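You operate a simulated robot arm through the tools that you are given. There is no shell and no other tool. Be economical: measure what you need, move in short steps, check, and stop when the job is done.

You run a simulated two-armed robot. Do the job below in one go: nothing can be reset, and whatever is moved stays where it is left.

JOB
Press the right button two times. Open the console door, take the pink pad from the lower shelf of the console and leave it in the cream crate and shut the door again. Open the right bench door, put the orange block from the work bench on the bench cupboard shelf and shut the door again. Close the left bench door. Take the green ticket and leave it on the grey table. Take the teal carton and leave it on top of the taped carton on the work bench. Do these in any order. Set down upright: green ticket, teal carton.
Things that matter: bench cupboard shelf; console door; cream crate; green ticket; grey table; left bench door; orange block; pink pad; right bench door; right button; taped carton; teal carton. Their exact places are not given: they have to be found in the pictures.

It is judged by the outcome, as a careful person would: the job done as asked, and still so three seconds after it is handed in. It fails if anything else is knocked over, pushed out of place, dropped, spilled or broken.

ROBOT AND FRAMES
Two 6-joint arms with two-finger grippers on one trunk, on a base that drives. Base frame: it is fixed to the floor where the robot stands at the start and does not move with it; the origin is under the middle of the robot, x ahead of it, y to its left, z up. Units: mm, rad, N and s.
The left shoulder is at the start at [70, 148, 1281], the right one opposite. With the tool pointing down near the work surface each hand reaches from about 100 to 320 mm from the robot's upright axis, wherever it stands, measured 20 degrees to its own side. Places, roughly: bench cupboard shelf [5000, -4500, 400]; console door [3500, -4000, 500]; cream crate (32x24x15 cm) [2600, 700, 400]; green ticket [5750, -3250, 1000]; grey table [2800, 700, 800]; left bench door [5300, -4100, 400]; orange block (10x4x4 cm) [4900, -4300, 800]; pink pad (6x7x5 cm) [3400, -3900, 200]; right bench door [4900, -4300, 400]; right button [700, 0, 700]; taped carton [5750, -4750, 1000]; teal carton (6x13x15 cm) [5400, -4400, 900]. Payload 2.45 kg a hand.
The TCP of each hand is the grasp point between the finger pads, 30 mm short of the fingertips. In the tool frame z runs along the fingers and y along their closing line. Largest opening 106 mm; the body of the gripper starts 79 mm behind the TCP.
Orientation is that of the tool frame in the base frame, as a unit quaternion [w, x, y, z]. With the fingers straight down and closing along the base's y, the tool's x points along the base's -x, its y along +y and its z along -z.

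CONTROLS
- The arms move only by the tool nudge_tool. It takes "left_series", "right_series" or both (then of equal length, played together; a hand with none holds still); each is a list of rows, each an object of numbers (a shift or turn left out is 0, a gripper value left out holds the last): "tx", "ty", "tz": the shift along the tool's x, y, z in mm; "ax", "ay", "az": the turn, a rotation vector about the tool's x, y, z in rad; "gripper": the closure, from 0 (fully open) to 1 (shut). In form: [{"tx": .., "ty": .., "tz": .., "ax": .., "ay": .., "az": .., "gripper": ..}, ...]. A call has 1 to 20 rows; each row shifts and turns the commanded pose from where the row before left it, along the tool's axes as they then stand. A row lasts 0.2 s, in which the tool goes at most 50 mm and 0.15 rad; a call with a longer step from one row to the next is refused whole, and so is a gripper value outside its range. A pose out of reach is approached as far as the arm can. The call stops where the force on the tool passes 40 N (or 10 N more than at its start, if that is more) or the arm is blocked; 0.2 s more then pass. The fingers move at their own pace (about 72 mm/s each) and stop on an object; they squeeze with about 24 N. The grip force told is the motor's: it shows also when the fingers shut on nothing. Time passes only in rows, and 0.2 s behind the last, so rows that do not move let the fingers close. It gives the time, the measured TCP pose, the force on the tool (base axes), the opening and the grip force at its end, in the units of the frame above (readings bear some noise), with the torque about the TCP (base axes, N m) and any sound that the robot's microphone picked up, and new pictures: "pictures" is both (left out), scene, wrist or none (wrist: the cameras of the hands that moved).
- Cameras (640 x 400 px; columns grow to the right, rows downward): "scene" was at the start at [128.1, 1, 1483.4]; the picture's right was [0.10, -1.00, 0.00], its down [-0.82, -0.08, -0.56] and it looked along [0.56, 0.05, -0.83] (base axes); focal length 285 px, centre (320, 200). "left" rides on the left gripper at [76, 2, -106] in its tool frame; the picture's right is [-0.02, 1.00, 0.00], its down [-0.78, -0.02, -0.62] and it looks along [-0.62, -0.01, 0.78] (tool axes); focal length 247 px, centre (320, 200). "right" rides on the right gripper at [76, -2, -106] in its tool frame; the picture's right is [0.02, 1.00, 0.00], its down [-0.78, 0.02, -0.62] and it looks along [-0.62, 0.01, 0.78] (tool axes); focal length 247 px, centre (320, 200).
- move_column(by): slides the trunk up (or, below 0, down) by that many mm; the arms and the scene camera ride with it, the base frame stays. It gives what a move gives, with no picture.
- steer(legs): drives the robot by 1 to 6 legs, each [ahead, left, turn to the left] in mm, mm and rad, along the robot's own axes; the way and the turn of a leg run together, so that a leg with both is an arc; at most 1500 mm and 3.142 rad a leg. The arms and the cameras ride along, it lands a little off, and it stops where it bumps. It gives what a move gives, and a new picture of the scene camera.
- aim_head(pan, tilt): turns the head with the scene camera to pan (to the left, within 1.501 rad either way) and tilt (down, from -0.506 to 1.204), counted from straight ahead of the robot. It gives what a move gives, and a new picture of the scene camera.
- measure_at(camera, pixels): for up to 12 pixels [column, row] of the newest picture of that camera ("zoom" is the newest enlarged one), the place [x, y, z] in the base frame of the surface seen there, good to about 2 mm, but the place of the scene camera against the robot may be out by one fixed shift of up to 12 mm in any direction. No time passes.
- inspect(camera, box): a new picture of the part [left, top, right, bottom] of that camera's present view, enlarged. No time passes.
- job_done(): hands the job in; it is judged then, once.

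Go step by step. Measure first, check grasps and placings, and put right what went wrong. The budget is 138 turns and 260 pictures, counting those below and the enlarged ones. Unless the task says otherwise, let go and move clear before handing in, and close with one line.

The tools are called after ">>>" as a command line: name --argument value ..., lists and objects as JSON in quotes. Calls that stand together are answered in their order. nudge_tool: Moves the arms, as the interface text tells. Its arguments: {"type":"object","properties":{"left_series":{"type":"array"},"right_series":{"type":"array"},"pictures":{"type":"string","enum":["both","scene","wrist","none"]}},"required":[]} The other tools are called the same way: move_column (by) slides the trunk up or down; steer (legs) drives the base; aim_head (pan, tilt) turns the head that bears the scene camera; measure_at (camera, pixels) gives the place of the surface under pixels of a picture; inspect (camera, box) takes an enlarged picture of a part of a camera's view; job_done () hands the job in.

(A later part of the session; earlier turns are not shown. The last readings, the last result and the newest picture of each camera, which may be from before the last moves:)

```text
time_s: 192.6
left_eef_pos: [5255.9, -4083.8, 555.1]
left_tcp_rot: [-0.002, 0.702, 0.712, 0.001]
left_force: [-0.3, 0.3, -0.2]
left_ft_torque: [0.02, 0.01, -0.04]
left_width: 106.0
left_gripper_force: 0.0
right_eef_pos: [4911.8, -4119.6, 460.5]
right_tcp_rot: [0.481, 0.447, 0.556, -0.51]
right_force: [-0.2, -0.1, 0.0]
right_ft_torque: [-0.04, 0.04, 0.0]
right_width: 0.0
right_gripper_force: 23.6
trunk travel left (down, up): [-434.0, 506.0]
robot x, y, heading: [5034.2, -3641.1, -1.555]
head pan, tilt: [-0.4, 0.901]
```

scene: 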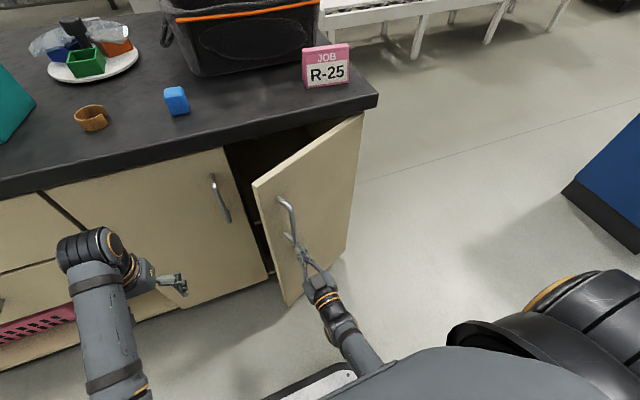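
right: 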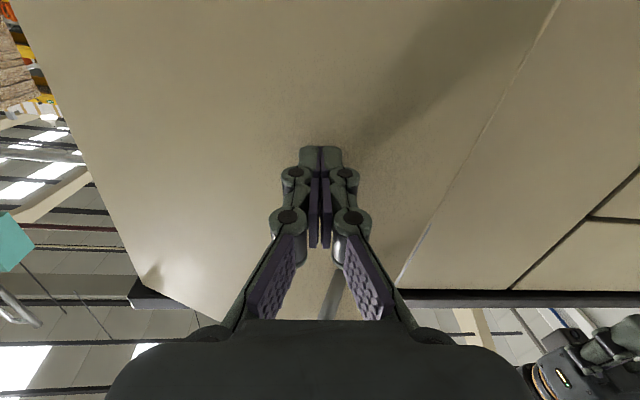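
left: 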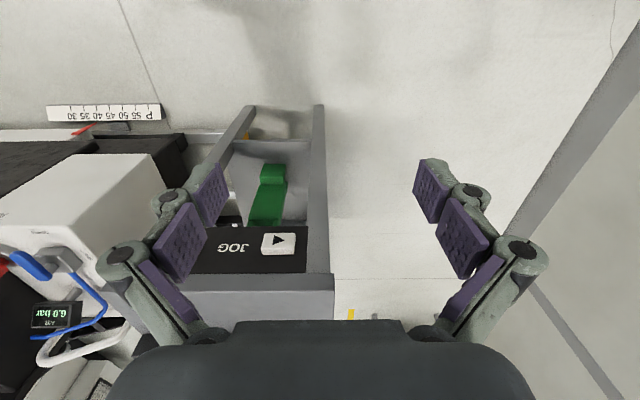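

Door ~27° from closed and moving easily. Keep pushing -y to contact.

>>> nudge_tool --right_series '[{"tz": 14}, {"tz": 14}, {"tz": 14}, {"tz": 14}, {"tz": 14}, {"tz": 12}, {"tz": 10}, {"tz": 8}, {"tz": 5}, {"tz": 4}, {"tz": 3}, {"tz": 3}]'

```text
time_s: 195.3
left_eef_pos: [5254.4, -4083.4, 555.6]
left_tcp_rot: [-0.001, 0.703, 0.711, -0.001]
left_force: [0.0, -0.3, 0.5]
left_ft_torque: [0.0, -0.03, 0.0]
left_width: 105.9
left_gripper_force: 0.1
right_eef_pos: [4922.9, -4229.5, 458.2]
right_tcp_rot: [0.481, 0.446, 0.556, -0.511]
right_force: [0.2, 17.5, 10.1]
right_ft_torque: [-0.34, 0.06, -0.11]
right_width: 0.0
right_gripper_force: 24.4
trunk travel left (down, up): [-434.0, 506.0]
robot x, y, heading: [5034.6, -3636.9, -1.556]
head pan, tilt: [-0.4, 0.901]
stopped in row 12 (right hand): the force on the tool passed its limit at 43 N (the readings are from after the stop); the commanded pose is now the measured one
```

scene: 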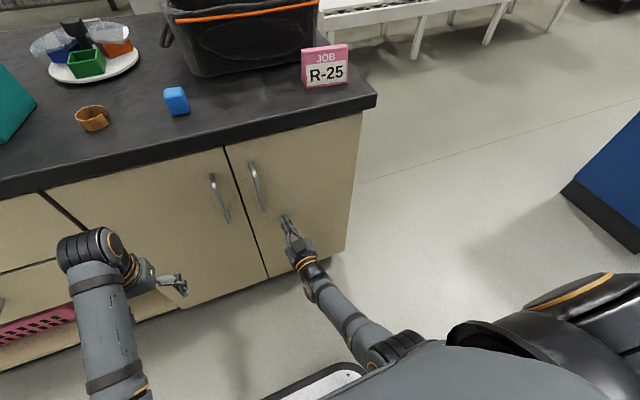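
right: 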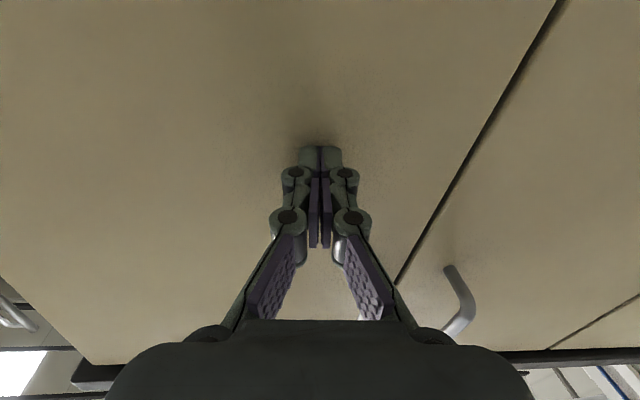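

Both bench doors are closed. Now teal carton: retract and level the right hand with 0.25 rad yaw, lift both hands, raise the trunk.

>>> nudge_tool --right_series '[{"tz": -45}, {"tz": -45}, {"tz": -45, "ax": 0.08, "az": 0.07}, {"tz": -15, "ax": 0.08, "az": 0.07}, {"ty": -30, "ax": 0.08}, {"ty": -30, "ax": 0.08}, {"ty": -20, "gripper": 0.1}, {}]' --left_series '[{"tz": -40}, {"tz": -40}, {"tz": -40}, {"tz": -40}, {"tz": -40}, {"tz": -40}, {"tx": 40}, {"tx": 40}]' --pictures "none"

>>> move_column --by 300

```text
time_s: 197.1
left_eef_pos: [5247.2, -4087.2, 566.6]
left_tcp_rot: [0.0, 0.703, 0.711, 0.0]
left_force: [-0.2, 0.2, 0.5]
left_ft_torque: [-0.01, -0.01, -0.04]
left_width: 106.1
left_gripper_force: 0.1
left hand out of reach, approached as far as the arm can: row 1, 2, 3, 4, 5, 6, 7, 8
right_eef_pos: [4833.9, -4069.8, 459.2]
right_tcp_rot: [0.434, 0.56, 0.438, -0.553]
right_force: [0.3, -0.5, 0.2]
right_ft_torque: [0.03, 0.01, -0.01]
right_width: 77.5
right_gripper_force: 0.0
trunk travel left (down, up): [-434.0, 506.0]
robot x, y, heading: [5034.5, -3637.7, -1.558]
head pan, tilt: [-0.4, 0.901]
```

```text
time_s: 200.1
left_eef_pos: [5247.9, -4088.1, 865.6]
left_tcp_rot: [-0.001, 0.703, 0.711, -0.001]
left_force: [0.2, 0.6, 0.5]
left_ft_torque: [-0.01, 0.02, 0.0]
left_width: 106.2
left_gripper_force: 0.1
right_eef_pos: [4833.4, -4071.1, 757.9]
right_tcp_rot: [0.434, 0.559, 0.438, -0.554]
right_force: [0.0, -0.1, 0.3]
right_ft_torque: [-0.04, 0.05, -0.02]
right_width: 95.2
right_gripper_force: 0.0
trunk travel left (down, up): [-734.0, 206.0]
robot x, y, heading: [5032.7, -3634.4, -1.56]
head pan, tilt: [-0.4, 0.901]
```

The left tool-down pose can't rise further; I turn the left hand to point forward, then lift and retract it; the right hand rises 180.

>>> nudge_tool --left_series '[{"ay": -0.15, "gripper": 1}, {"ay": -0.15}, {"ay": -0.15}, {"ay": -0.15}, {"ay": -0.15}, {"ay": -0.15}, {"ay": -0.15}, {"ay": -0.15}, {"ay": -0.15}, {"ay": -0.15}, {"ay": -0.07}, {"tx": -40}, {"tx": -40}, {"tx": -40}, {"tx": -40}, {"tz": -40}, {"tz": -40}, {"tz": -40}]' --right_series '[{"tx": -40}, {"tx": -40}, {"tx": -40}, {"tx": -40}, {"tx": -20}, {}, {}, {}, {}, {}, {}, {}, {}, {}, {}, {}, {}, {}]' --pictures "scene"

```text
time_s: 201.2
left_eef_pos: [5248.2, -4087.2, 867.5]
left_tcp_rot: [0.215, 0.669, 0.678, -0.214]
left_force: [0.6, 0.3, 0.0]
left_ft_torque: [0.03, 0.0, 0.04]
left_width: 0.0
left_gripper_force: 24.1
right_eef_pos: [4825.0, -4074.8, 927.3]
right_tcp_rot: [-0.438, -0.486, -0.495, 0.572]
right_force: [-0.2, -0.1, 0.6]
right_ft_torque: [-0.01, 0.01, -0.02]
right_width: 96.0
right_gripper_force: 0.1
trunk travel left (down, up): [-734.0, 206.0]
robot x, y, heading: [5035.9, -3633.7, -1.556]
head pan, tilt: [-0.4, 0.901]
stopped in row 5 (right hand): the arm was blocked; the commanded pose is now the measured one
```

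scene: 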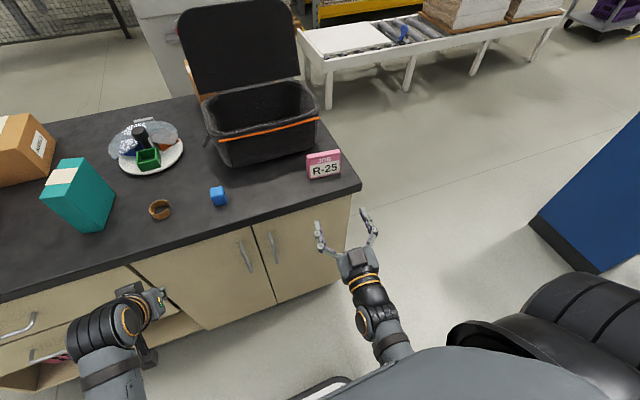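

The right arm reached a limit at z 927; fine. I continue the left-hand turn alone.

>>> nudge_tool --left_series '[{"ay": -0.15}, {"ay": -0.15}, {"ay": -0.15}, {"ay": -0.15}, {"ay": -0.15}, {"ay": -0.15}, {"tx": -40}, {"tx": -40}, {"tx": -40}, {"tz": -40}, {"tz": -40}, {}]' --pictures "none"

>>> nudge_tool --right_series '[{"tz": 40}, {"tz": 40}, {"tz": 40}, {}]' --pictures "none"

```text
time_s: 203.8
left_eef_pos: [5241.8, -4014.9, 965.5]
left_tcp_rot: [0.488, 0.511, 0.518, -0.483]
left_force: [0.0, -0.8, 0.4]
left_ft_torque: [0.02, 0.0, 0.02]
left_width: 0.0
left_gripper_force: 23.8
left hand out of reach, approached as far as the arm can: row 8, 9
right_eef_pos: [4826.3, -4076.9, 927.3]
right_tcp_rot: [-0.439, -0.486, -0.495, 0.572]
right_force: [0.3, 0.2, -1.1]
right_ft_torque: [-0.06, 0.04, 0.01]
right_width: 95.5
right_gripper_force: 0.1
trunk travel left (down, up): [-734.0, 206.0]
robot x, y, heading: [5034.4, -3636.3, -1.558]
head pan, tilt: [-0.4, 0.901]
```

```text
time_s: 204.8
left_eef_pos: [5241.9, -4013.6, 965.1]
left_tcp_rot: [0.489, 0.51, 0.518, -0.483]
left_force: [-0.6, 0.1, -0.5]
left_ft_torque: [-0.03, -0.01, -0.03]
left_width: 0.0
left_gripper_force: 24.3
right_eef_pos: [4812.0, -4192.8, 932.8]
right_tcp_rot: [-0.439, -0.486, -0.494, 0.572]
right_force: [-0.4, 0.4, 0.3]
right_ft_torque: [-0.01, 0.01, 0.0]
right_width: 95.4
right_gripper_force: 0.1
trunk travel left (down, up): [-734.0, 206.0]
robot x, y, heading: [5035.2, -3635.5, -1.554]
head pan, tilt: [-0.4, 0.901]
```

I trim the orientation (yaw +0.125, roll +0.14) and drive to a pre-grasp spot in line with the teal carton.

>>> nudge_tool --right_series '[{"ax": 0.06, "ay": 0.02, "az": 0.07, "gripper": 0}, {"ax": 0.065, "ay": 0.02, "az": 0.07}, {}]' --pictures "none"

>>> steer --legs '[[0, 638, 0]]'

>>> aim_head --pan -0.25 --tilt 0.85

```text
time_s: 205.6
left_eef_pos: [5241.2, -4013.5, 965.4]
left_tcp_rot: [0.489, 0.51, 0.517, -0.483]
left_force: [-0.6, 0.2, -0.1]
left_ft_torque: [0.0, -0.02, 0.01]
left_width: 0.0
left_gripper_force: 23.6
right_eef_pos: [4809.8, -4193.8, 932.5]
right_tcp_rot: [-0.436, -0.558, -0.43, 0.559]
right_force: [0.2, -0.6, 0.3]
right_ft_torque: [0.04, 0.03, 0.02]
right_width: 105.9
right_gripper_force: 0.1
trunk travel left (down, up): [-734.0, 206.0]
robot x, y, heading: [5035.9, -3637.6, -1.554]
head pan, tilt: [-0.4, 0.901]
```

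```text
time_s: 209.1
left_eef_pos: [5877.7, -4005.8, 964.4]
left_tcp_rot: [0.489, 0.51, 0.517, -0.484]
left_force: [-1.1, 0.8, 0.7]
left_ft_torque: [0.01, -0.01, -0.01]
left_width: 0.0
left_gripper_force: 23.4
right_eef_pos: [5446.8, -4184.6, 932.4]
right_tcp_rot: [-0.436, -0.558, -0.431, 0.56]
right_force: [-0.9, 0.4, 0.1]
right_ft_torque: [0.01, 0.01, -0.03]
right_width: 106.2
right_gripper_force: 0.2
trunk travel left (down, up): [-734.0, 206.0]
robot x, y, heading: [5675.2, -3626.7, -1.56]
head pan, tilt: [-0.4, 0.901]
```

scene: 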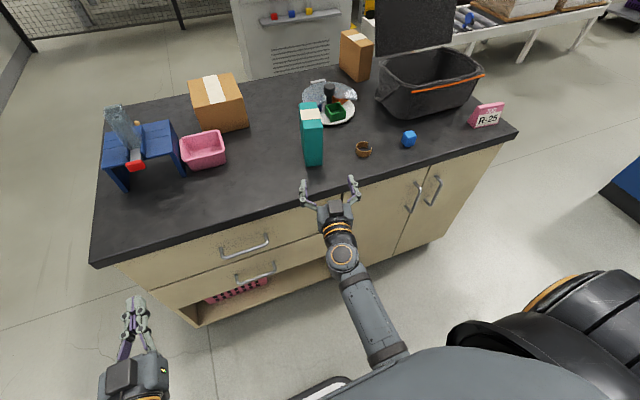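

```text
time_s: 209.8
left_eef_pos: [5877.8, -4007.1, 965.2]
left_tcp_rot: [0.488, 0.511, 0.516, -0.484]
left_force: [0.0, -0.1, 0.2]
left_ft_torque: [0.0, 0.03, -0.02]
left_width: 0.0
left_gripper_force: 24.4
right_eef_pos: [5446.0, -4183.6, 932.3]
right_tcp_rot: [-0.436, -0.558, -0.43, 0.56]
right_force: [-0.3, -0.4, 0.5]
right_ft_torque: [0.04, -0.02, 0.0]
right_width: 106.2
right_gripper_force: 0.2
trunk travel left (down, up): [-734.0, 206.0]
robot x, y, heading: [5671.7, -3630.0, -1.559]
head pan, tilt: [-0.25, 0.85]
```

scene: 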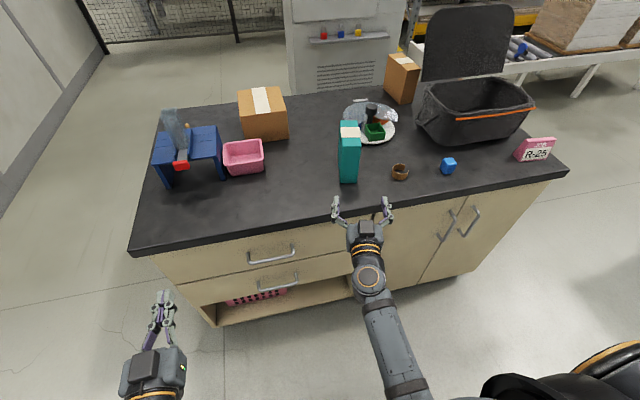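

I take a wrist view for precise carton position.

>>> inspect --camera "right" --box '[0, 0, 640, 400]'

```text
1.00 times, centred on (320, 200) of right (not enlarged: the box is as wide or as high as the picture)
```

zoom: 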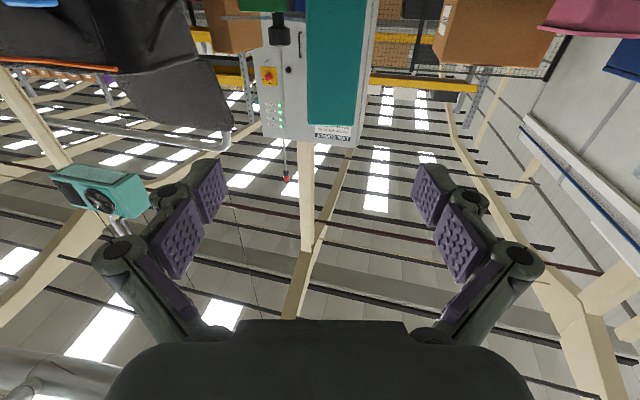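

>>> measure_at --camera "zoom" --pixels '[[309, 20], [358, 20], [310, 90], [355, 90], [333, 115], [335, 60], [363, 60]]'

```text
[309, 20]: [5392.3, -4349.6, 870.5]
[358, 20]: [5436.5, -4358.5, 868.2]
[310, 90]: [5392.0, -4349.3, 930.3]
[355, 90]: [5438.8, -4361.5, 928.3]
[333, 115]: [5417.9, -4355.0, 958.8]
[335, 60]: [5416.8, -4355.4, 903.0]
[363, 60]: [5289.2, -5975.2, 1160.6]
```

Carton front centre ≈[5416,-4355]; approach line needs +14 mm sideways. I shift, drive 160 mm along the approach, and finish with the arm.

>>> nudge_tool --right_series '[{"ty": 14}, {}]' --pictures "none"

>>> steer --legs '[[155, -42, 0]]'

>>> inspect --camera "right" --box '[0, 0, 640, 400]'

```text
time_s: 210.4
left_eef_pos: [5878.2, -4006.3, 965.0]
left_tcp_rot: [0.487, 0.512, 0.517, -0.484]
left_force: [-0.4, 0.0, -0.6]
left_ft_torque: [0.0, -0.03, 0.0]
left_width: 0.0
left_gripper_force: 23.9
right_eef_pos: [5456.3, -4186.8, 932.2]
right_tcp_rot: [-0.434, -0.555, -0.434, 0.561]
right_force: [0.4, -0.9, 0.5]
right_ft_torque: [0.0, 0.01, 0.03]
right_width: 106.1
right_gripper_force: 0.0
trunk travel left (down, up): [-734.0, 206.0]
robot x, y, heading: [5675.7, -3629.9, -1.559]
head pan, tilt: [-0.25, 0.85]
```

```text
time_s: 211.8
left_eef_pos: [5838.3, -4159.8, 964.5]
left_tcp_rot: [0.487, 0.511, 0.516, -0.484]
left_force: [0.6, 0.2, 0.6]
left_ft_torque: [-0.01, -0.02, -0.03]
left_width: 0.0
left_gripper_force: 23.4
right_eef_pos: [5416.7, -4340.5, 932.9]
right_tcp_rot: [-0.434, -0.555, -0.432, 0.563]
right_force: [0.1, 0.0, -0.7]
right_ft_torque: [0.0, 0.01, 0.0]
right_width: 105.9
right_gripper_force: 0.0
trunk travel left (down, up): [-734.0, 206.0]
robot x, y, heading: [5631.1, -3782.5, -1.563]
head pan, tilt: [-0.25, 0.85]
```

scene: 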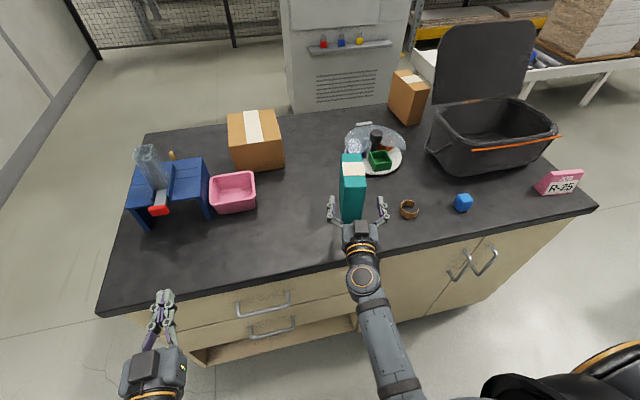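

```text
1.00 times, centred on (320, 200) of right (not enlarged: the box is as wide or as high as the picture)
```

zoom: 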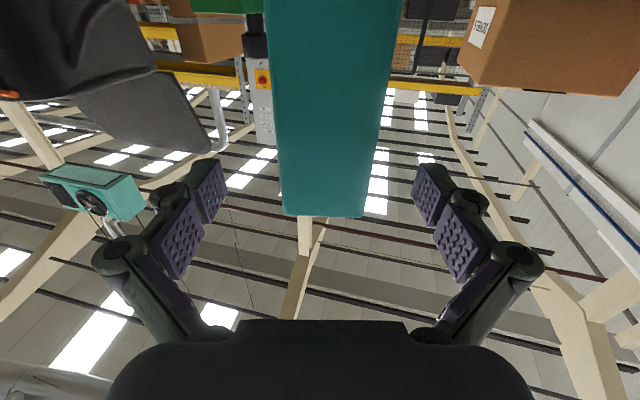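

Carton is centred between the fingers. Advance 68 mm and grip.

>>> nudge_tool --right_series '[{"tz": 34}, {"tz": 32}, {"gripper": 1}, {}, {}, {}]' --pictures "wrist"

```text
time_s: 213.2
left_eef_pos: [5837.4, -4160.8, 964.1]
left_tcp_rot: [0.487, 0.511, 0.517, -0.484]
left_force: [0.2, 0.4, 0.8]
left_ft_torque: [0.0, 0.0, -0.01]
left_width: 0.1
left_gripper_force: 24.2
right_eef_pos: [5399.7, -4403.5, 933.6]
right_tcp_rot: [-0.434, -0.555, -0.432, 0.563]
right_force: [1.0, -0.7, 1.1]
right_ft_torque: [-0.12, -0.04, 0.04]
right_width: 54.6
right_gripper_force: 24.3
trunk travel left (down, up): [-734.0, 206.0]
robot x, y, heading: [5635.0, -3785.1, -1.556]
head pan, tilt: [-0.25, 0.85]
```

right: 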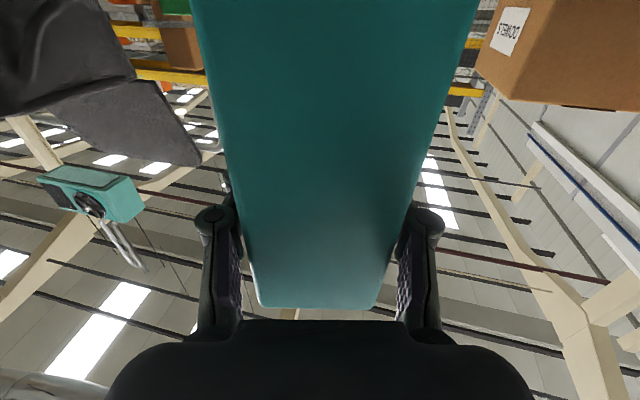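

Carton gripped (54.6 mm). Lift by 155 mm with the trunk and check it hangs straight.

>>> move_column --by 155

>>> steer --legs '[[0, 244, 0]]'

```text
time_s: 215.0
left_eef_pos: [5838.0, -4161.6, 1119.6]
left_tcp_rot: [0.487, 0.512, 0.516, -0.484]
left_force: [0.0, -0.6, 0.6]
left_ft_torque: [0.02, -0.03, 0.02]
left_width: 0.2
left_gripper_force: 23.9
right_eef_pos: [5398.3, -4403.1, 1087.8]
right_tcp_rot: [-0.434, -0.555, -0.432, 0.562]
right_force: [0.2, -0.4, -3.3]
right_ft_torque: [0.05, -0.01, -0.01]
right_width: 54.9
right_gripper_force: 23.5
trunk travel left (down, up): [-889.0, 51.0]
robot x, y, heading: [5632.4, -3784.3, -1.559]
head pan, tilt: [-0.25, 0.85]
```

```text
time_s: 216.8
left_eef_pos: [6081.6, -4160.1, 1120.9]
left_tcp_rot: [0.486, 0.513, 0.516, -0.484]
left_force: [0.1, -0.1, 0.0]
left_ft_torque: [0.01, 0.0, 0.01]
left_width: 0.0
left_gripper_force: 24.4
right_eef_pos: [5641.9, -4401.1, 1087.5]
right_tcp_rot: [-0.433, -0.557, -0.431, 0.564]
right_force: [-1.0, -0.2, -2.7]
right_ft_torque: [0.05, 0.0, 0.02]
right_width: 54.4
right_gripper_force: 23.9
trunk travel left (down, up): [-889.0, 51.0]
robot x, y, heading: [5881.3, -3783.1, -1.565]
head pan, tilt: [-0.25, 0.85]
```

scene: 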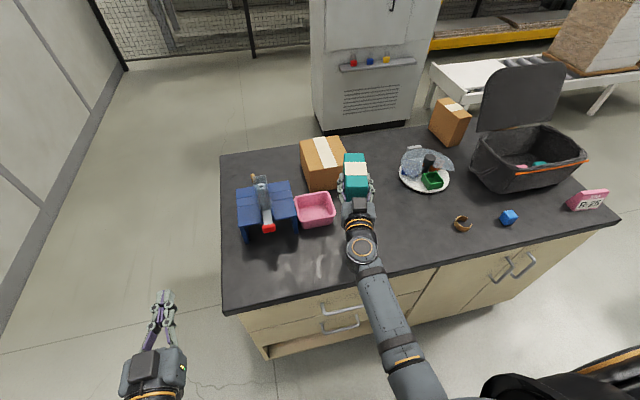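

Measure the taped carton again from here, then drive ahead 145 mm.

>>> measure_at --camera "scene" --pixels '[[304, 144], [336, 138], [308, 164], [318, 150], [330, 162], [345, 150], [262, 200], [264, 180]]'

>>> steer --legs '[[145, 0, 0]]'

```text
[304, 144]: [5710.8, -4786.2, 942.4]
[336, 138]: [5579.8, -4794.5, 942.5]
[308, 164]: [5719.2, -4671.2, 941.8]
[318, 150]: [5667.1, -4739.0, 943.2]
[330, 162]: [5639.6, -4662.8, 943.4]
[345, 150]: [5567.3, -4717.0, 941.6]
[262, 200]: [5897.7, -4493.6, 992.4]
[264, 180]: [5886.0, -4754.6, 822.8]
```

```text
time_s: 218.2
left_eef_pos: [6082.7, -4300.3, 1120.5]
left_tcp_rot: [0.486, 0.513, 0.514, -0.486]
left_force: [0.4, -0.5, 0.7]
left_ft_torque: [-0.01, 0.01, -0.02]
left_width: 0.1
left_gripper_force: 23.8
right_eef_pos: [5642.1, -4538.6, 1088.4]
right_tcp_rot: [-0.432, -0.557, -0.43, 0.565]
right_force: [-0.4, -0.5, -2.4]
right_ft_torque: [0.09, -0.07, 0.03]
right_width: 54.4
right_gripper_force: 23.8
trunk travel left (down, up): [-889.0, 51.0]
robot x, y, heading: [5879.2, -3919.6, -1.571]
head pan, tilt: [-0.25, 0.85]
```

scene: 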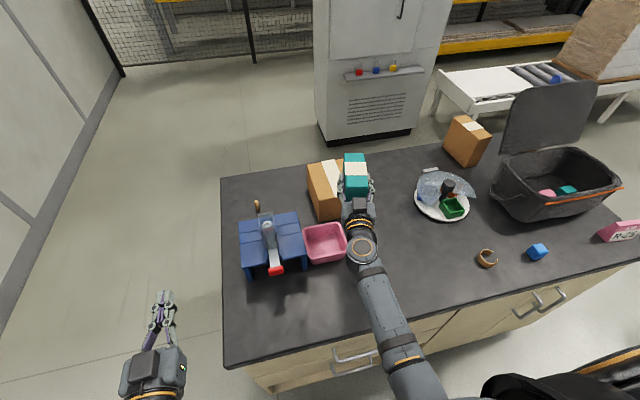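

The grasp holds. Extend the arm towards the carton centre (TCP target ≈[5643,-4700]), in parts.

>>> nudge_tool --right_series '[{"tz": 26, "ty": 6.7}, {"tz": 26, "ty": 6.7}, {"tz": 26, "ty": 6.7}, {}]' --pictures "none"

```text
time_s: 219.2
left_eef_pos: [6081.5, -4302.1, 1119.4]
left_tcp_rot: [0.485, 0.514, 0.515, -0.485]
left_force: [-0.5, 0.5, -0.4]
left_ft_torque: [0.02, 0.01, -0.01]
left_width: 0.0
left_gripper_force: 23.6
right_eef_pos: [5641.3, -4621.2, 1090.0]
right_tcp_rot: [-0.432, -0.557, -0.431, 0.564]
right_force: [-1.2, 0.8, -2.9]
right_ft_torque: [0.08, -0.01, 0.01]
right_width: 54.7
right_gripper_force: 23.8
trunk travel left (down, up): [-889.0, 51.0]
robot x, y, heading: [5881.6, -3922.7, -1.568]
head pan, tilt: [-0.25, 0.85]
```

>>> nudge_tool --right_series '[{"tz": 26, "ty": 6.7}, {"tz": 26, "ty": 6.7}, {"tz": 24, "ty": 6}, {}]' --pictures "both"

```text
time_s: 220.2
left_eef_pos: [6081.2, -4303.2, 1119.7]
left_tcp_rot: [0.485, 0.513, 0.515, -0.485]
left_force: [0.3, 0.8, -0.6]
left_ft_torque: [0.02, 0.0, -0.03]
left_width: 0.0
left_gripper_force: 24.0
right_eef_pos: [5640.8, -4699.6, 1089.6]
right_tcp_rot: [-0.431, -0.557, -0.43, 0.564]
right_force: [0.1, 0.3, -3.1]
right_ft_torque: [0.07, 0.01, 0.0]
right_width: 54.6
right_gripper_force: 23.9
trunk travel left (down, up): [-889.0, 51.0]
robot x, y, heading: [5884.9, -3920.5, -1.569]
head pan, tilt: [-0.25, 0.85]
```

scene: 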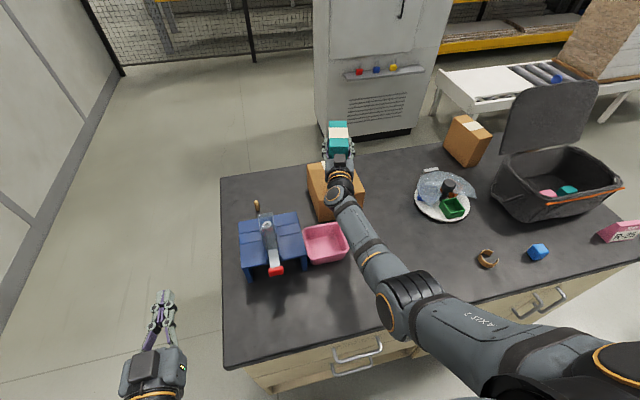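
right: 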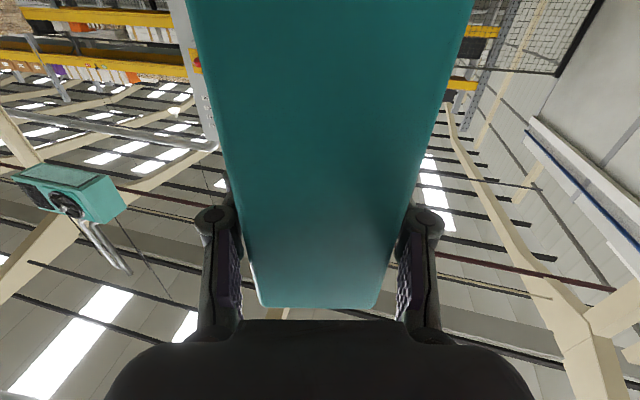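

Over the carton. Lower ~34 mm gently.

>>> nudge_tool --right_series '[{"tx": 12}, {"tx": 12}, {"tx": 6}, {"tx": 2}, {"tx": 2}, {}]' --pictures "none"

```text
time_s: 221.6
left_eef_pos: [6081.9, -4302.3, 1119.5]
left_tcp_rot: [0.485, 0.514, 0.515, -0.485]
left_force: [1.1, 0.5, -0.8]
left_ft_torque: [-0.01, -0.01, 0.0]
left_width: 0.0
left_gripper_force: 24.2
right_eef_pos: [5639.6, -4699.4, 1055.8]
right_tcp_rot: [-0.431, -0.558, -0.43, 0.564]
right_force: [0.5, 0.1, -2.8]
right_ft_torque: [0.03, -0.03, 0.04]
right_width: 54.9
right_gripper_force: 23.9
trunk travel left (down, up): [-889.0, 51.0]
robot x, y, heading: [5880.3, -3920.5, -1.567]
head pan, tilt: [-0.25, 0.85]
```

>>> nudge_tool --right_series '[{"tx": 1.5}, {"tx": 1.5}, {"tx": 1}, {}]' --pictures "none"

```text
time_s: 222.6
left_eef_pos: [6082.7, -4300.7, 1120.4]
left_tcp_rot: [0.485, 0.513, 0.516, -0.485]
left_force: [-0.6, 0.4, 0.3]
left_ft_torque: [0.0, -0.02, 0.0]
left_width: 0.0
left_gripper_force: 23.7
right_eef_pos: [5639.8, -4700.6, 1054.2]
right_tcp_rot: [-0.432, -0.557, -0.429, 0.565]
right_force: [-0.9, -1.5, 4.7]
right_ft_torque: [0.13, -0.13, 0.01]
right_width: 54.6
right_gripper_force: 23.9
trunk travel left (down, up): [-889.0, 51.0]
robot x, y, heading: [5883.6, -3924.9, -1.566]
head pan, tilt: [-0.25, 0.85]
```

Contact made (force turned +4.7 N). Open and retract straight back.

>>> nudge_tool --right_series '[{"gripper": 0.3}, {"gripper": 0.15}, {}, {"tz": -25}, {"tz": -35}, {"tz": -40}, {"tz": -40}, {"tz": -40}, {}]'

```text
time_s: 224.6
left_eef_pos: [6082.6, -4304.1, 1119.3]
left_tcp_rot: [0.485, 0.514, 0.514, -0.486]
left_force: [-0.4, -0.7, -0.4]
left_ft_torque: [-0.03, -0.01, 0.02]
left_width: 0.0
left_gripper_force: 24.1
right_eef_pos: [5680.0, -4528.2, 1053.5]
right_tcp_rot: [-0.43, -0.549, -0.432, 0.571]
right_force: [0.1, -1.2, -0.4]
right_ft_torque: [0.0, -0.01, 0.05]
right_width: 90.3
right_gripper_force: 0.0
trunk travel left (down, up): [-889.0, 51.0]
robot x, y, heading: [5880.9, -3922.6, -1.571]
head pan, tilt: [-0.25, 0.85]
```

scene: 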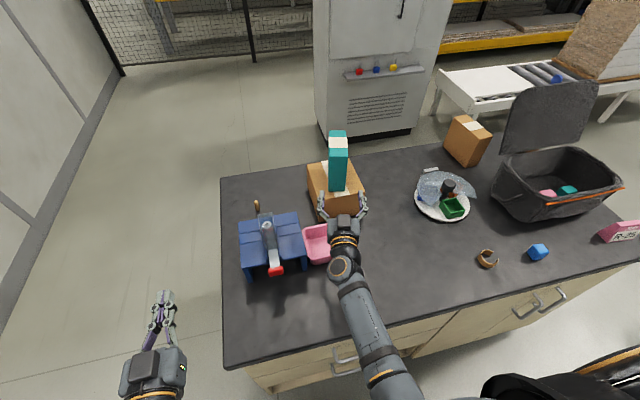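
right: 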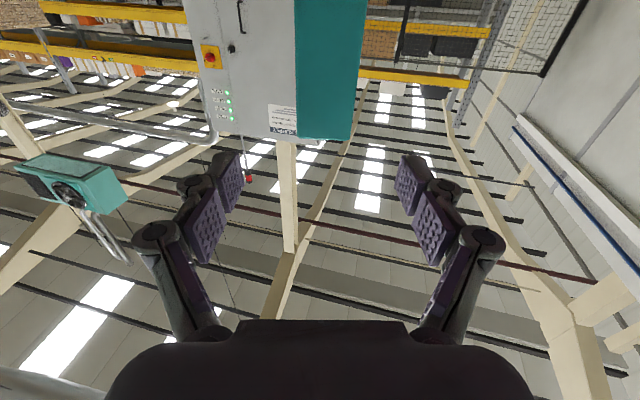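

The teal carton stands upright on the taped carton. I back off, retract the hand, and strafe towards the console, looking right.

>>> nudge_tool --right_series '[{"tz": -40}, {"tz": -40}, {"tz": -40}, {"gripper": 0.3}]' --pictures "none"

>>> steer --legs '[[-270, 0, 0], [0, -1300, 0]]'

>>> aim_head --pan -1.2 --tilt 0.6

```text
time_s: 225.3
left_eef_pos: [6081.6, -4301.9, 1119.6]
left_tcp_rot: [0.486, 0.513, 0.515, -0.485]
left_force: [0.2, -0.1, 0.2]
left_ft_torque: [-0.04, 0.0, -0.03]
left_width: 0.0
left_gripper_force: 23.9
right_eef_pos: [5676.7, -4438.4, 1054.2]
right_tcp_rot: [-0.418, -0.487, -0.476, 0.601]
right_force: [-0.3, -0.1, 0.1]
right_ft_torque: [0.03, -0.01, -0.03]
right_width: 90.1
right_gripper_force: 0.1
right hand out of reach, approached as far as the arm can: row 3
trunk travel left (down, up): [-889.0, 51.0]
robot x, y, heading: [5878.4, -3921.1, -1.571]
head pan, tilt: [-0.25, 0.85]
stopped in row 3 (right hand): the arm was blocked; the commanded pose is now the measured one
```

```text
time_s: 233.6
left_eef_pos: [4736.0, -4031.1, 1120.7]
left_tcp_rot: [0.485, 0.514, 0.514, -0.486]
left_force: [0.8, 0.6, -0.5]
left_ft_torque: [0.0, -0.03, 0.01]
left_width: 0.0
left_gripper_force: 23.6
right_eef_pos: [4330.8, -4167.1, 1054.3]
right_tcp_rot: [-0.417, -0.488, -0.476, 0.601]
right_force: [-0.5, 0.3, 0.1]
right_ft_torque: [0.02, -0.03, -0.01]
right_width: 90.2
right_gripper_force: 0.0
trunk travel left (down, up): [-889.0, 51.0]
robot x, y, heading: [4532.3, -3649.8, -1.574]
head pan, tilt: [-0.25, 0.85]
```

scene: 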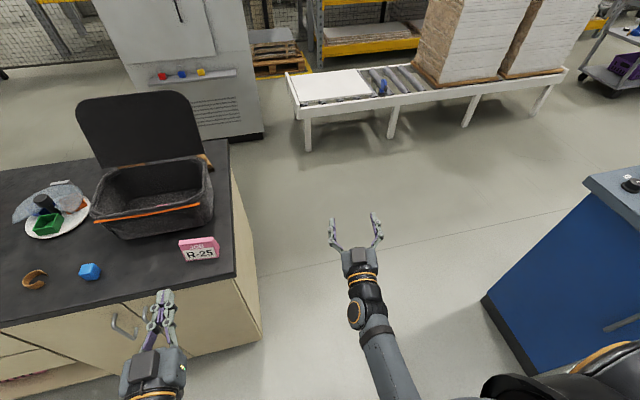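

```text
time_s: 234.8
left_eef_pos: [4735.5, -4032.8, 1119.6]
left_tcp_rot: [0.484, 0.515, 0.514, -0.486]
left_force: [-0.3, 0.7, -0.3]
left_ft_torque: [-0.02, -0.02, -0.01]
left_width: 0.0
left_gripper_force: 23.8
right_eef_pos: [4329.3, -4168.8, 1054.3]
right_tcp_rot: [-0.417, -0.489, -0.476, 0.601]
right_force: [0.0, -0.2, 0.3]
right_ft_torque: [-0.01, 0.0, 0.01]
right_width: 90.0
right_gripper_force: 0.1
trunk travel left (down, up): [-889.0, 51.0]
robot x, y, heading: [4534.8, -3652.6, -1.569]
head pan, tilt: [-1.201, 0.6]
```

scene: 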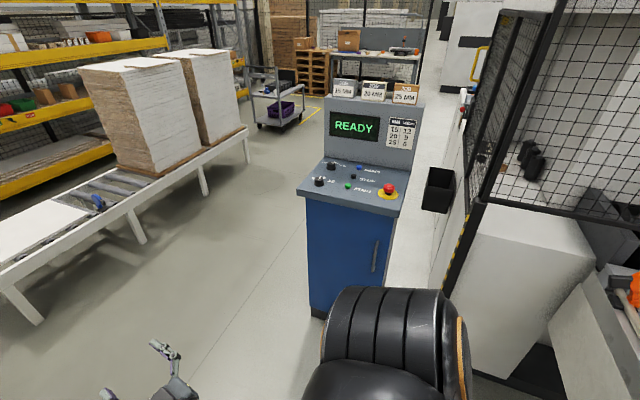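

The console faces +x with its handle at (376,255) on the +y side. I measure it.

>>> measure_at --camera "scene" --pixels '[[374, 250], [376, 268], [340, 260], [312, 305], [309, 215], [392, 240], [305, 190], [400, 208], [365, 285], [440, 225], [470, 260], [500, 250]]'

>>> inspect --camera "scene" --box '[280, 80, 480, 320]'

```text
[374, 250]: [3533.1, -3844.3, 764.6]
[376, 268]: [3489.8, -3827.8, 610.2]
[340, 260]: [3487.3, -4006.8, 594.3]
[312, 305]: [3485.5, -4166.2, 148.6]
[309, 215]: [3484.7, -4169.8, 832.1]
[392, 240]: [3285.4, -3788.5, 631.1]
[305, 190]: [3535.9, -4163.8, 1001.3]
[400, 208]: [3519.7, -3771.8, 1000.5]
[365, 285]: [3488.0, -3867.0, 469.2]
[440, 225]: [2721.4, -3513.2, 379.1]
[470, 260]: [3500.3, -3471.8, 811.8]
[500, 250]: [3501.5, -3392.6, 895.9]
```

```text
1.67 times, centred on (380, 200) of scene
```

zoom: 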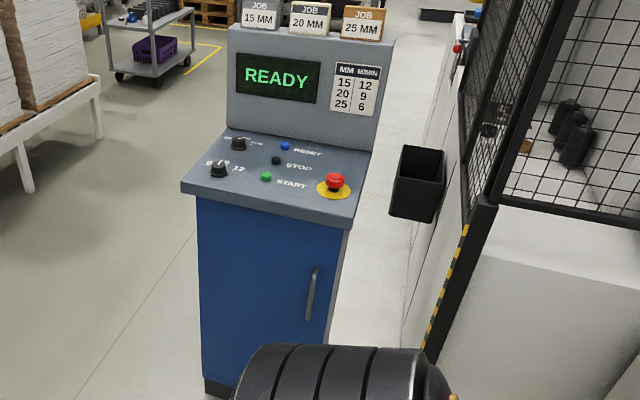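

Console front x≈3486, y −4170…−3790; hinge on the −y side. I tuck the right hand down and back, then turn to face −x.

>>> nudge_tool --right_series '[{"tx": 35, "ax": -0.1, "ay": 0.027, "az": 0.086}, {"tx": 35, "ax": -0.097, "ay": 0.027, "az": 0.086}, {"tx": 45}, {"tx": 45}, {"tx": 45}, {"tz": -40}, {"tz": -40}, {"tz": -40}, {"tz": -40}, {"tz": -30}, {}]' --pictures "none"

>>> steer --legs '[[0, 0, -1.571]]'

```text
time_s: 237.2
left_eef_pos: [4735.7, -4033.0, 1119.3]
left_tcp_rot: [0.484, 0.515, 0.513, -0.487]
left_force: [0.4, 0.0, 0.2]
left_ft_torque: [0.03, -0.01, 0.0]
left_width: 0.1
left_gripper_force: 24.4
right_eef_pos: [4321.0, -3979.9, 856.9]
right_tcp_rot: [0.499, 0.501, 0.503, -0.497]
right_force: [0.3, 0.6, -0.1]
right_ft_torque: [0.01, 0.0, -0.01]
right_width: 90.2
right_gripper_force: 0.0
right hand out of reach, approached as far as the arm can: row 10
trunk travel left (down, up): [-889.0, 51.0]
robot x, y, heading: [4536.9, -3650.9, -1.57]
head pan, tilt: [-1.201, 0.6]
```

```text
time_s: 241.3
left_eef_pos: [4165.8, -3871.7, 1121.0]
left_tcp_rot: [0.016, 0.727, 0.018, -0.686]
left_force: [1.2, -0.2, 0.7]
left_ft_torque: [0.01, 0.0, -0.04]
left_width: 0.0
left_gripper_force: 24.2
right_eef_pos: [4196.6, -3453.9, 856.8]
right_tcp_rot: [0.019, 0.71, 0.019, -0.704]
right_force: [0.8, 0.3, -0.3]
right_ft_torque: [0.0, 0.03, 0.04]
right_width: 90.1
right_gripper_force: 0.1
trunk travel left (down, up): [-889.0, 51.0]
robot x, y, heading: [4534.3, -3652.4, -3.098]
head pan, tilt: [-1.201, 0.6]
```

scene: 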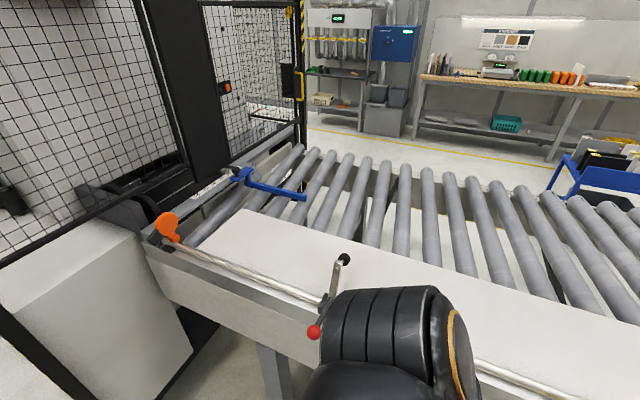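

Turn the last bit, lower the trunk ~380, and look ahead at the console.

>>> steer --legs '[[0, -20, -0.044]]'

>>> move_column --by -370

>>> aim_head --pan 0.1 --tilt 0.5

```text
time_s: 242.1
left_eef_pos: [4155.8, -3839.4, 1119.6]
left_tcp_rot: [0.0, 0.727, 0.004, -0.687]
left_force: [0.8, -0.6, -0.2]
left_ft_torque: [0.02, -0.01, -0.08]
left_width: 0.2
left_gripper_force: 24.0
right_eef_pos: [4205.9, -3424.4, 856.9]
right_tcp_rot: [0.0, 0.71, 0.004, -0.704]
right_force: [0.4, -0.2, 0.0]
right_ft_torque: [0.02, 0.01, -0.07]
right_width: 90.2
right_gripper_force: 0.0
trunk travel left (down, up): [-889.0, 51.0]
robot x, y, heading: [4536.8, -3633.1, -3.141]
head pan, tilt: [-1.201, 0.6]
```

scene: 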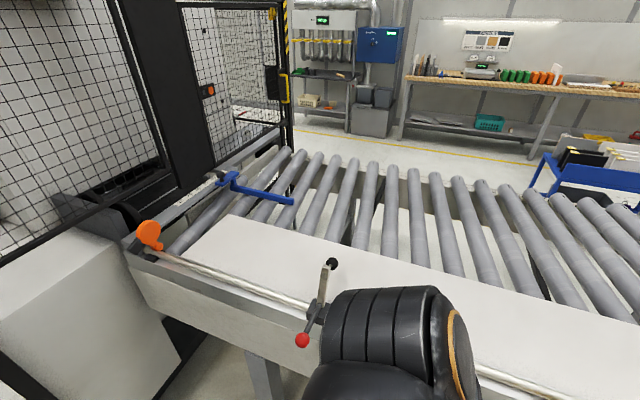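

```text
time_s: 245.7
left_eef_pos: [4155.4, -3834.9, 750.0]
left_tcp_rot: [0.001, 0.727, 0.002, -0.687]
left_force: [1.5, 0.7, -0.8]
left_ft_torque: [-0.02, 0.02, -0.01]
left_width: 0.0
left_gripper_force: 24.2
right_eef_pos: [4205.9, -3419.5, 486.9]
right_tcp_rot: [0.002, 0.71, 0.002, -0.705]
right_force: [0.5, 0.8, 0.4]
right_ft_torque: [-0.01, 0.01, -0.03]
right_width: 90.0
right_gripper_force: 0.1
trunk travel left (down, up): [-519.0, 421.0]
robot x, y, heading: [4537.5, -3632.8, -3.139]
head pan, tilt: [-1.201, 0.6]
```

```text
time_s: 247.2
left_eef_pos: [4156.1, -3834.9, 751.3]
left_tcp_rot: [0.001, 0.727, 0.002, -0.687]
left_force: [0.7, -0.3, -1.1]
left_ft_torque: [-0.01, -0.03, -0.01]
left_width: 0.0
left_gripper_force: 24.3
right_eef_pos: [4205.4, -3420.0, 486.5]
right_tcp_rot: [0.003, 0.71, 0.003, -0.704]
right_force: [-0.3, 0.3, -0.4]
right_ft_torque: [-0.01, 0.0, 0.0]
right_width: 90.0
right_gripper_force: 0.0
trunk travel left (down, up): [-519.0, 421.0]
robot x, y, heading: [4533.0, -3632.0, -3.133]
head pan, tilt: [0.099, 0.499]
```

scene: 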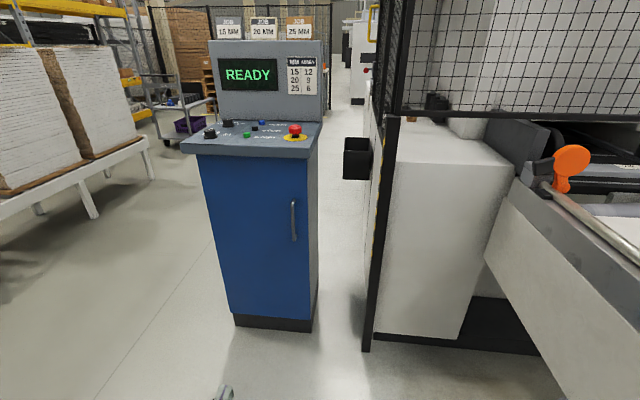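

I measure the handle (293,220), console edges and the guard post.

>>> measure_at --camera "scene" --pixels '[[293, 205], [294, 220], [294, 236], [260, 220], [310, 250], [205, 200], [236, 315], [366, 345], [385, 130], [345, 160], [470, 320], [545, 185]]'

>>> inspect --camera "scene" --box '[180, 140, 400, 350]'

```text
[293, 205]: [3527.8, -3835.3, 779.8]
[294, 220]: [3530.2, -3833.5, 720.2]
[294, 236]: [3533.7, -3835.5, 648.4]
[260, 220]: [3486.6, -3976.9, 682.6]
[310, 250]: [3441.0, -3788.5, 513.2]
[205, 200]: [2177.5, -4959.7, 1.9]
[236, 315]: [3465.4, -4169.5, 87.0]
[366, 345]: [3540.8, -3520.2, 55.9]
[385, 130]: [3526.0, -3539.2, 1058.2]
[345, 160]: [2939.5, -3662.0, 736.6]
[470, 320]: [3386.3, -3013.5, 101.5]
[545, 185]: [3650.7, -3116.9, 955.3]
```

```text
1.90 times, centred on (290, 245) of scene
```

zoom: 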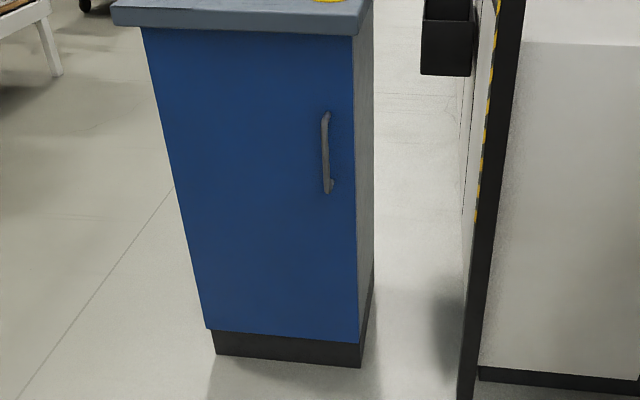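

Handle bar ≈[3540,-3829], z 645–775. I trim the left hand, open its fingers partly and drive up to the console.

>>> nudge_tool --left_series '[{"ay": -0.057, "gripper": 0.35}, {"ty": -20, "tx": 18}, {"ty": -19, "tx": 18}, {}]' --pictures "none"

>>> steer --legs '[[0, 33, 0], [520, 0, 0]]'

>>> inspect --camera "left" --box '[0, 0, 640, 400]'

```text
time_s: 248.1
left_eef_pos: [4169.8, -3791.5, 700.6]
left_tcp_rot: [-0.01, 0.712, -0.08, -0.697]
left_force: [1.1, 0.3, -0.2]
left_ft_torque: [0.0, 0.02, 0.0]
left_width: 68.9
left_gripper_force: 0.1
right_eef_pos: [4206.2, -3421.6, 487.4]
right_tcp_rot: [0.001, 0.71, 0.003, -0.704]
right_force: [0.3, 0.8, 0.1]
right_ft_torque: [-0.03, 0.01, -0.02]
right_width: 89.9
right_gripper_force: 0.0
trunk travel left (down, up): [-519.0, 421.0]
robot x, y, heading: [4535.4, -3630.7, -3.14]
head pan, tilt: [0.099, 0.499]
stopped in row 4 (left hand): the arm was blocked; the commanded pose is now the measured one
```

```text
time_s: 251.6
left_eef_pos: [3649.4, -3836.0, 699.5]
left_tcp_rot: [-0.007, 0.712, -0.075, -0.698]
left_force: [0.5, 0.1, 0.6]
left_ft_torque: [0.0, 0.0, 0.02]
left_width: 69.1
left_gripper_force: 0.1
right_eef_pos: [3680.7, -3464.5, 488.1]
right_tcp_rot: [0.006, 0.71, 0.008, -0.705]
right_force: [1.1, -0.4, 0.5]
right_ft_torque: [0.0, 0.02, -0.04]
right_width: 90.3
right_gripper_force: 0.1
trunk travel left (down, up): [-519.0, 421.0]
robot x, y, heading: [4008.4, -3667.9, -3.124]
head pan, tilt: [0.099, 0.499]
```

scene: 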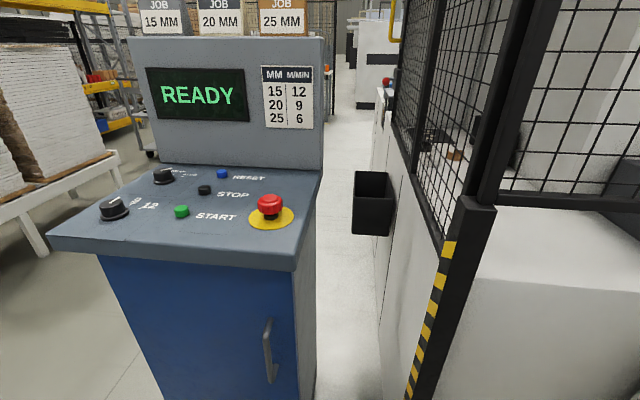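

```text
1.00 times, centred on (320, 200) of left (not enlarged: the box is as wide or as high as the picture)
```

zoom: 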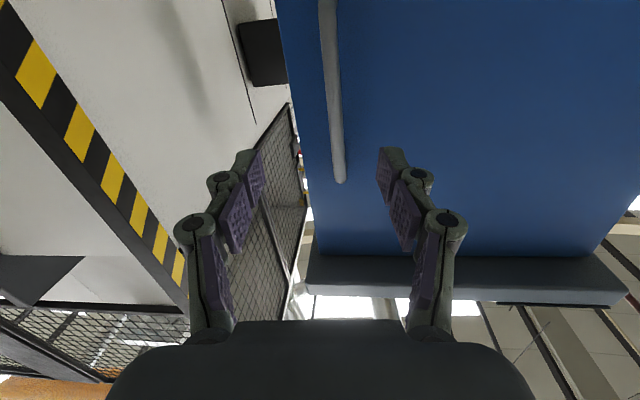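

Handle is in view at (333,100) of the left wrist camera; I measure it.

>>> measure_at --camera "zoom" --pixels '[[328, 30], [333, 100], [338, 160], [420, 60], [300, 60]]'

```text
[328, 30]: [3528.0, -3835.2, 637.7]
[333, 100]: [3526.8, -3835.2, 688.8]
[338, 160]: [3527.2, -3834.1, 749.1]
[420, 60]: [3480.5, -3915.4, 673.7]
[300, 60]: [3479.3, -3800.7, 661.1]
```

Bar centre ≈[3521,-3835]. Advance 126 mm with a 14 mm side shift and grip.

>>> nudge_tool --left_series '[{"tz": 42, "ty": 5}, {"tz": 42, "ty": 5}, {"tz": 40, "ty": 4.5}, {"gripper": 1}, {}, {}, {}]' --pictures "wrist"

```text
time_s: 253.2
left_eef_pos: [3522.8, -3833.8, 698.0]
left_tcp_rot: [-0.005, 0.712, -0.074, -0.698]
left_force: [-0.8, -4.4, 3.1]
left_ft_torque: [0.96, -0.24, 0.01]
left_width: 14.2
left_gripper_force: 41.0
right_eef_pos: [3681.3, -3463.9, 487.1]
right_tcp_rot: [0.007, 0.71, 0.007, -0.704]
right_force: [-0.9, -0.2, -0.6]
right_ft_torque: [-0.02, 0.02, -0.03]
right_width: 90.2
right_gripper_force: 0.1
trunk travel left (down, up): [-519.0, 421.0]
robot x, y, heading: [4010.5, -3670.6, -3.125]
head pan, tilt: [0.099, 0.499]
```

left: 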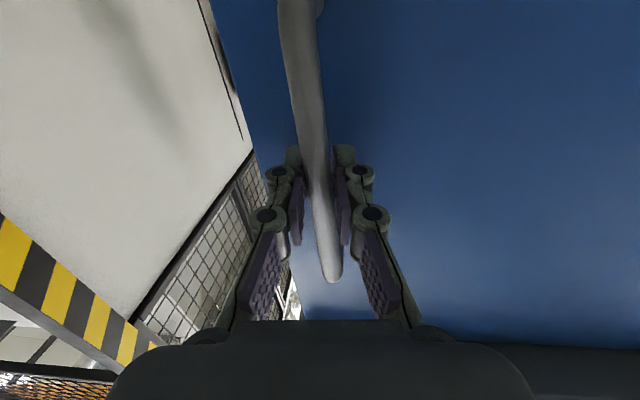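

Gripped (14 mm bar). Pull along the arc (hinge ≈[3478,-4165]) for ~24° first.

>>> nudge_tool --left_series '[{"tz": -14, "ty": 0.5}, {"tz": -14, "ty": 1}, {"tz": -13.9, "ty": 1.8}, {"tz": -13.8, "ty": 2.2}, {"tz": -13.7, "ty": 2.8}, {"tz": -13.6, "ty": 3.4}, {"tz": -13.4, "ty": 3.9}, {"tz": -13.2, "ty": 4.6}, {"tz": -13, "ty": 5}, {"tz": -12.8, "ty": 5.6}, {}]'

```text
time_s: 255.6
left_eef_pos: [3653.6, -3879.7, 699.6]
left_tcp_rot: [-0.006, 0.715, -0.075, -0.695]
left_force: [-3.8, -5.2, -25.5]
left_ft_torque: [0.97, -0.02, -0.04]
left_width: 14.9
left_gripper_force: 38.9
right_eef_pos: [3680.2, -3463.8, 487.3]
right_tcp_rot: [0.005, 0.711, 0.006, -0.703]
right_force: [0.5, 0.4, -0.6]
right_ft_torque: [-0.02, -0.01, -0.03]
right_width: 90.2
right_gripper_force: 0.0
trunk travel left (down, up): [-519.0, 421.0]
robot x, y, heading: [4011.4, -3671.1, -3.126]
head pan, tilt: [0.099, 0.499]
```

scene: 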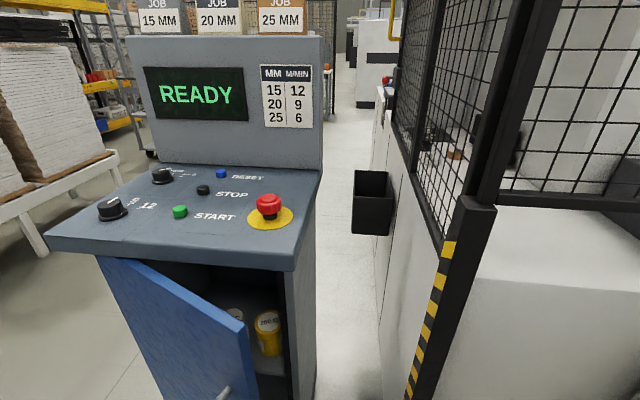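
left: 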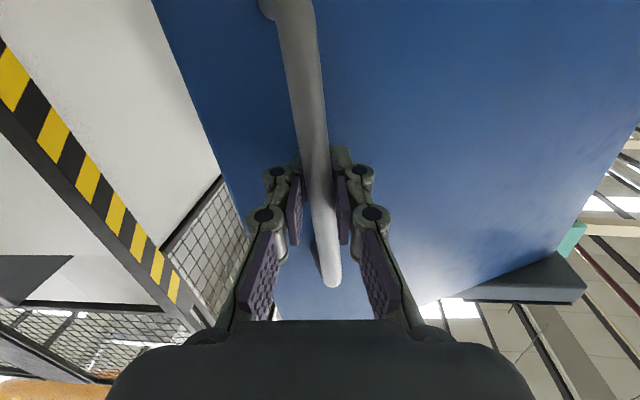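

Going well (24° open). Now let the base do the next chords of the arc.

>>> steer --legs '[[-48, 36, 0], [-43, 47, 0]]'

```text
time_s: 257.1
left_eef_pos: [3743.8, -3961.7, 704.9]
left_tcp_rot: [-0.005, 0.712, -0.075, -0.698]
left_force: [-17.3, -14.3, 1.4]
left_ft_torque: [0.6, -0.59, -0.19]
left_width: 14.4
left_gripper_force: 37.8
right_eef_pos: [3771.3, -3543.2, 487.7]
right_tcp_rot: [0.005, 0.71, 0.007, -0.704]
right_force: [0.3, -0.9, 0.5]
right_ft_torque: [-0.02, -0.02, -0.04]
right_width: 89.7
right_gripper_force: 0.1
trunk travel left (down, up): [-519.0, 421.0]
robot x, y, heading: [4107.1, -3750.0, -3.126]
head pan, tilt: [0.099, 0.499]
```

scene: 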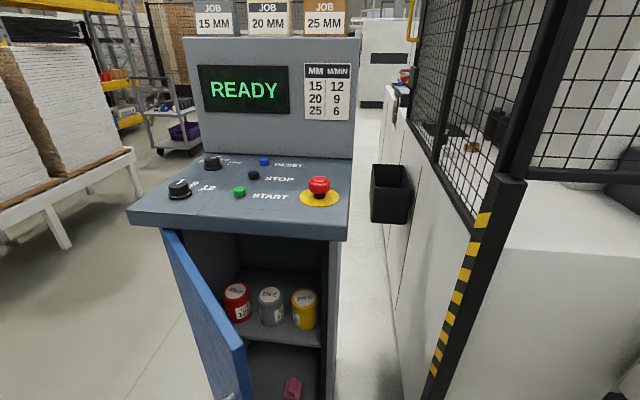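

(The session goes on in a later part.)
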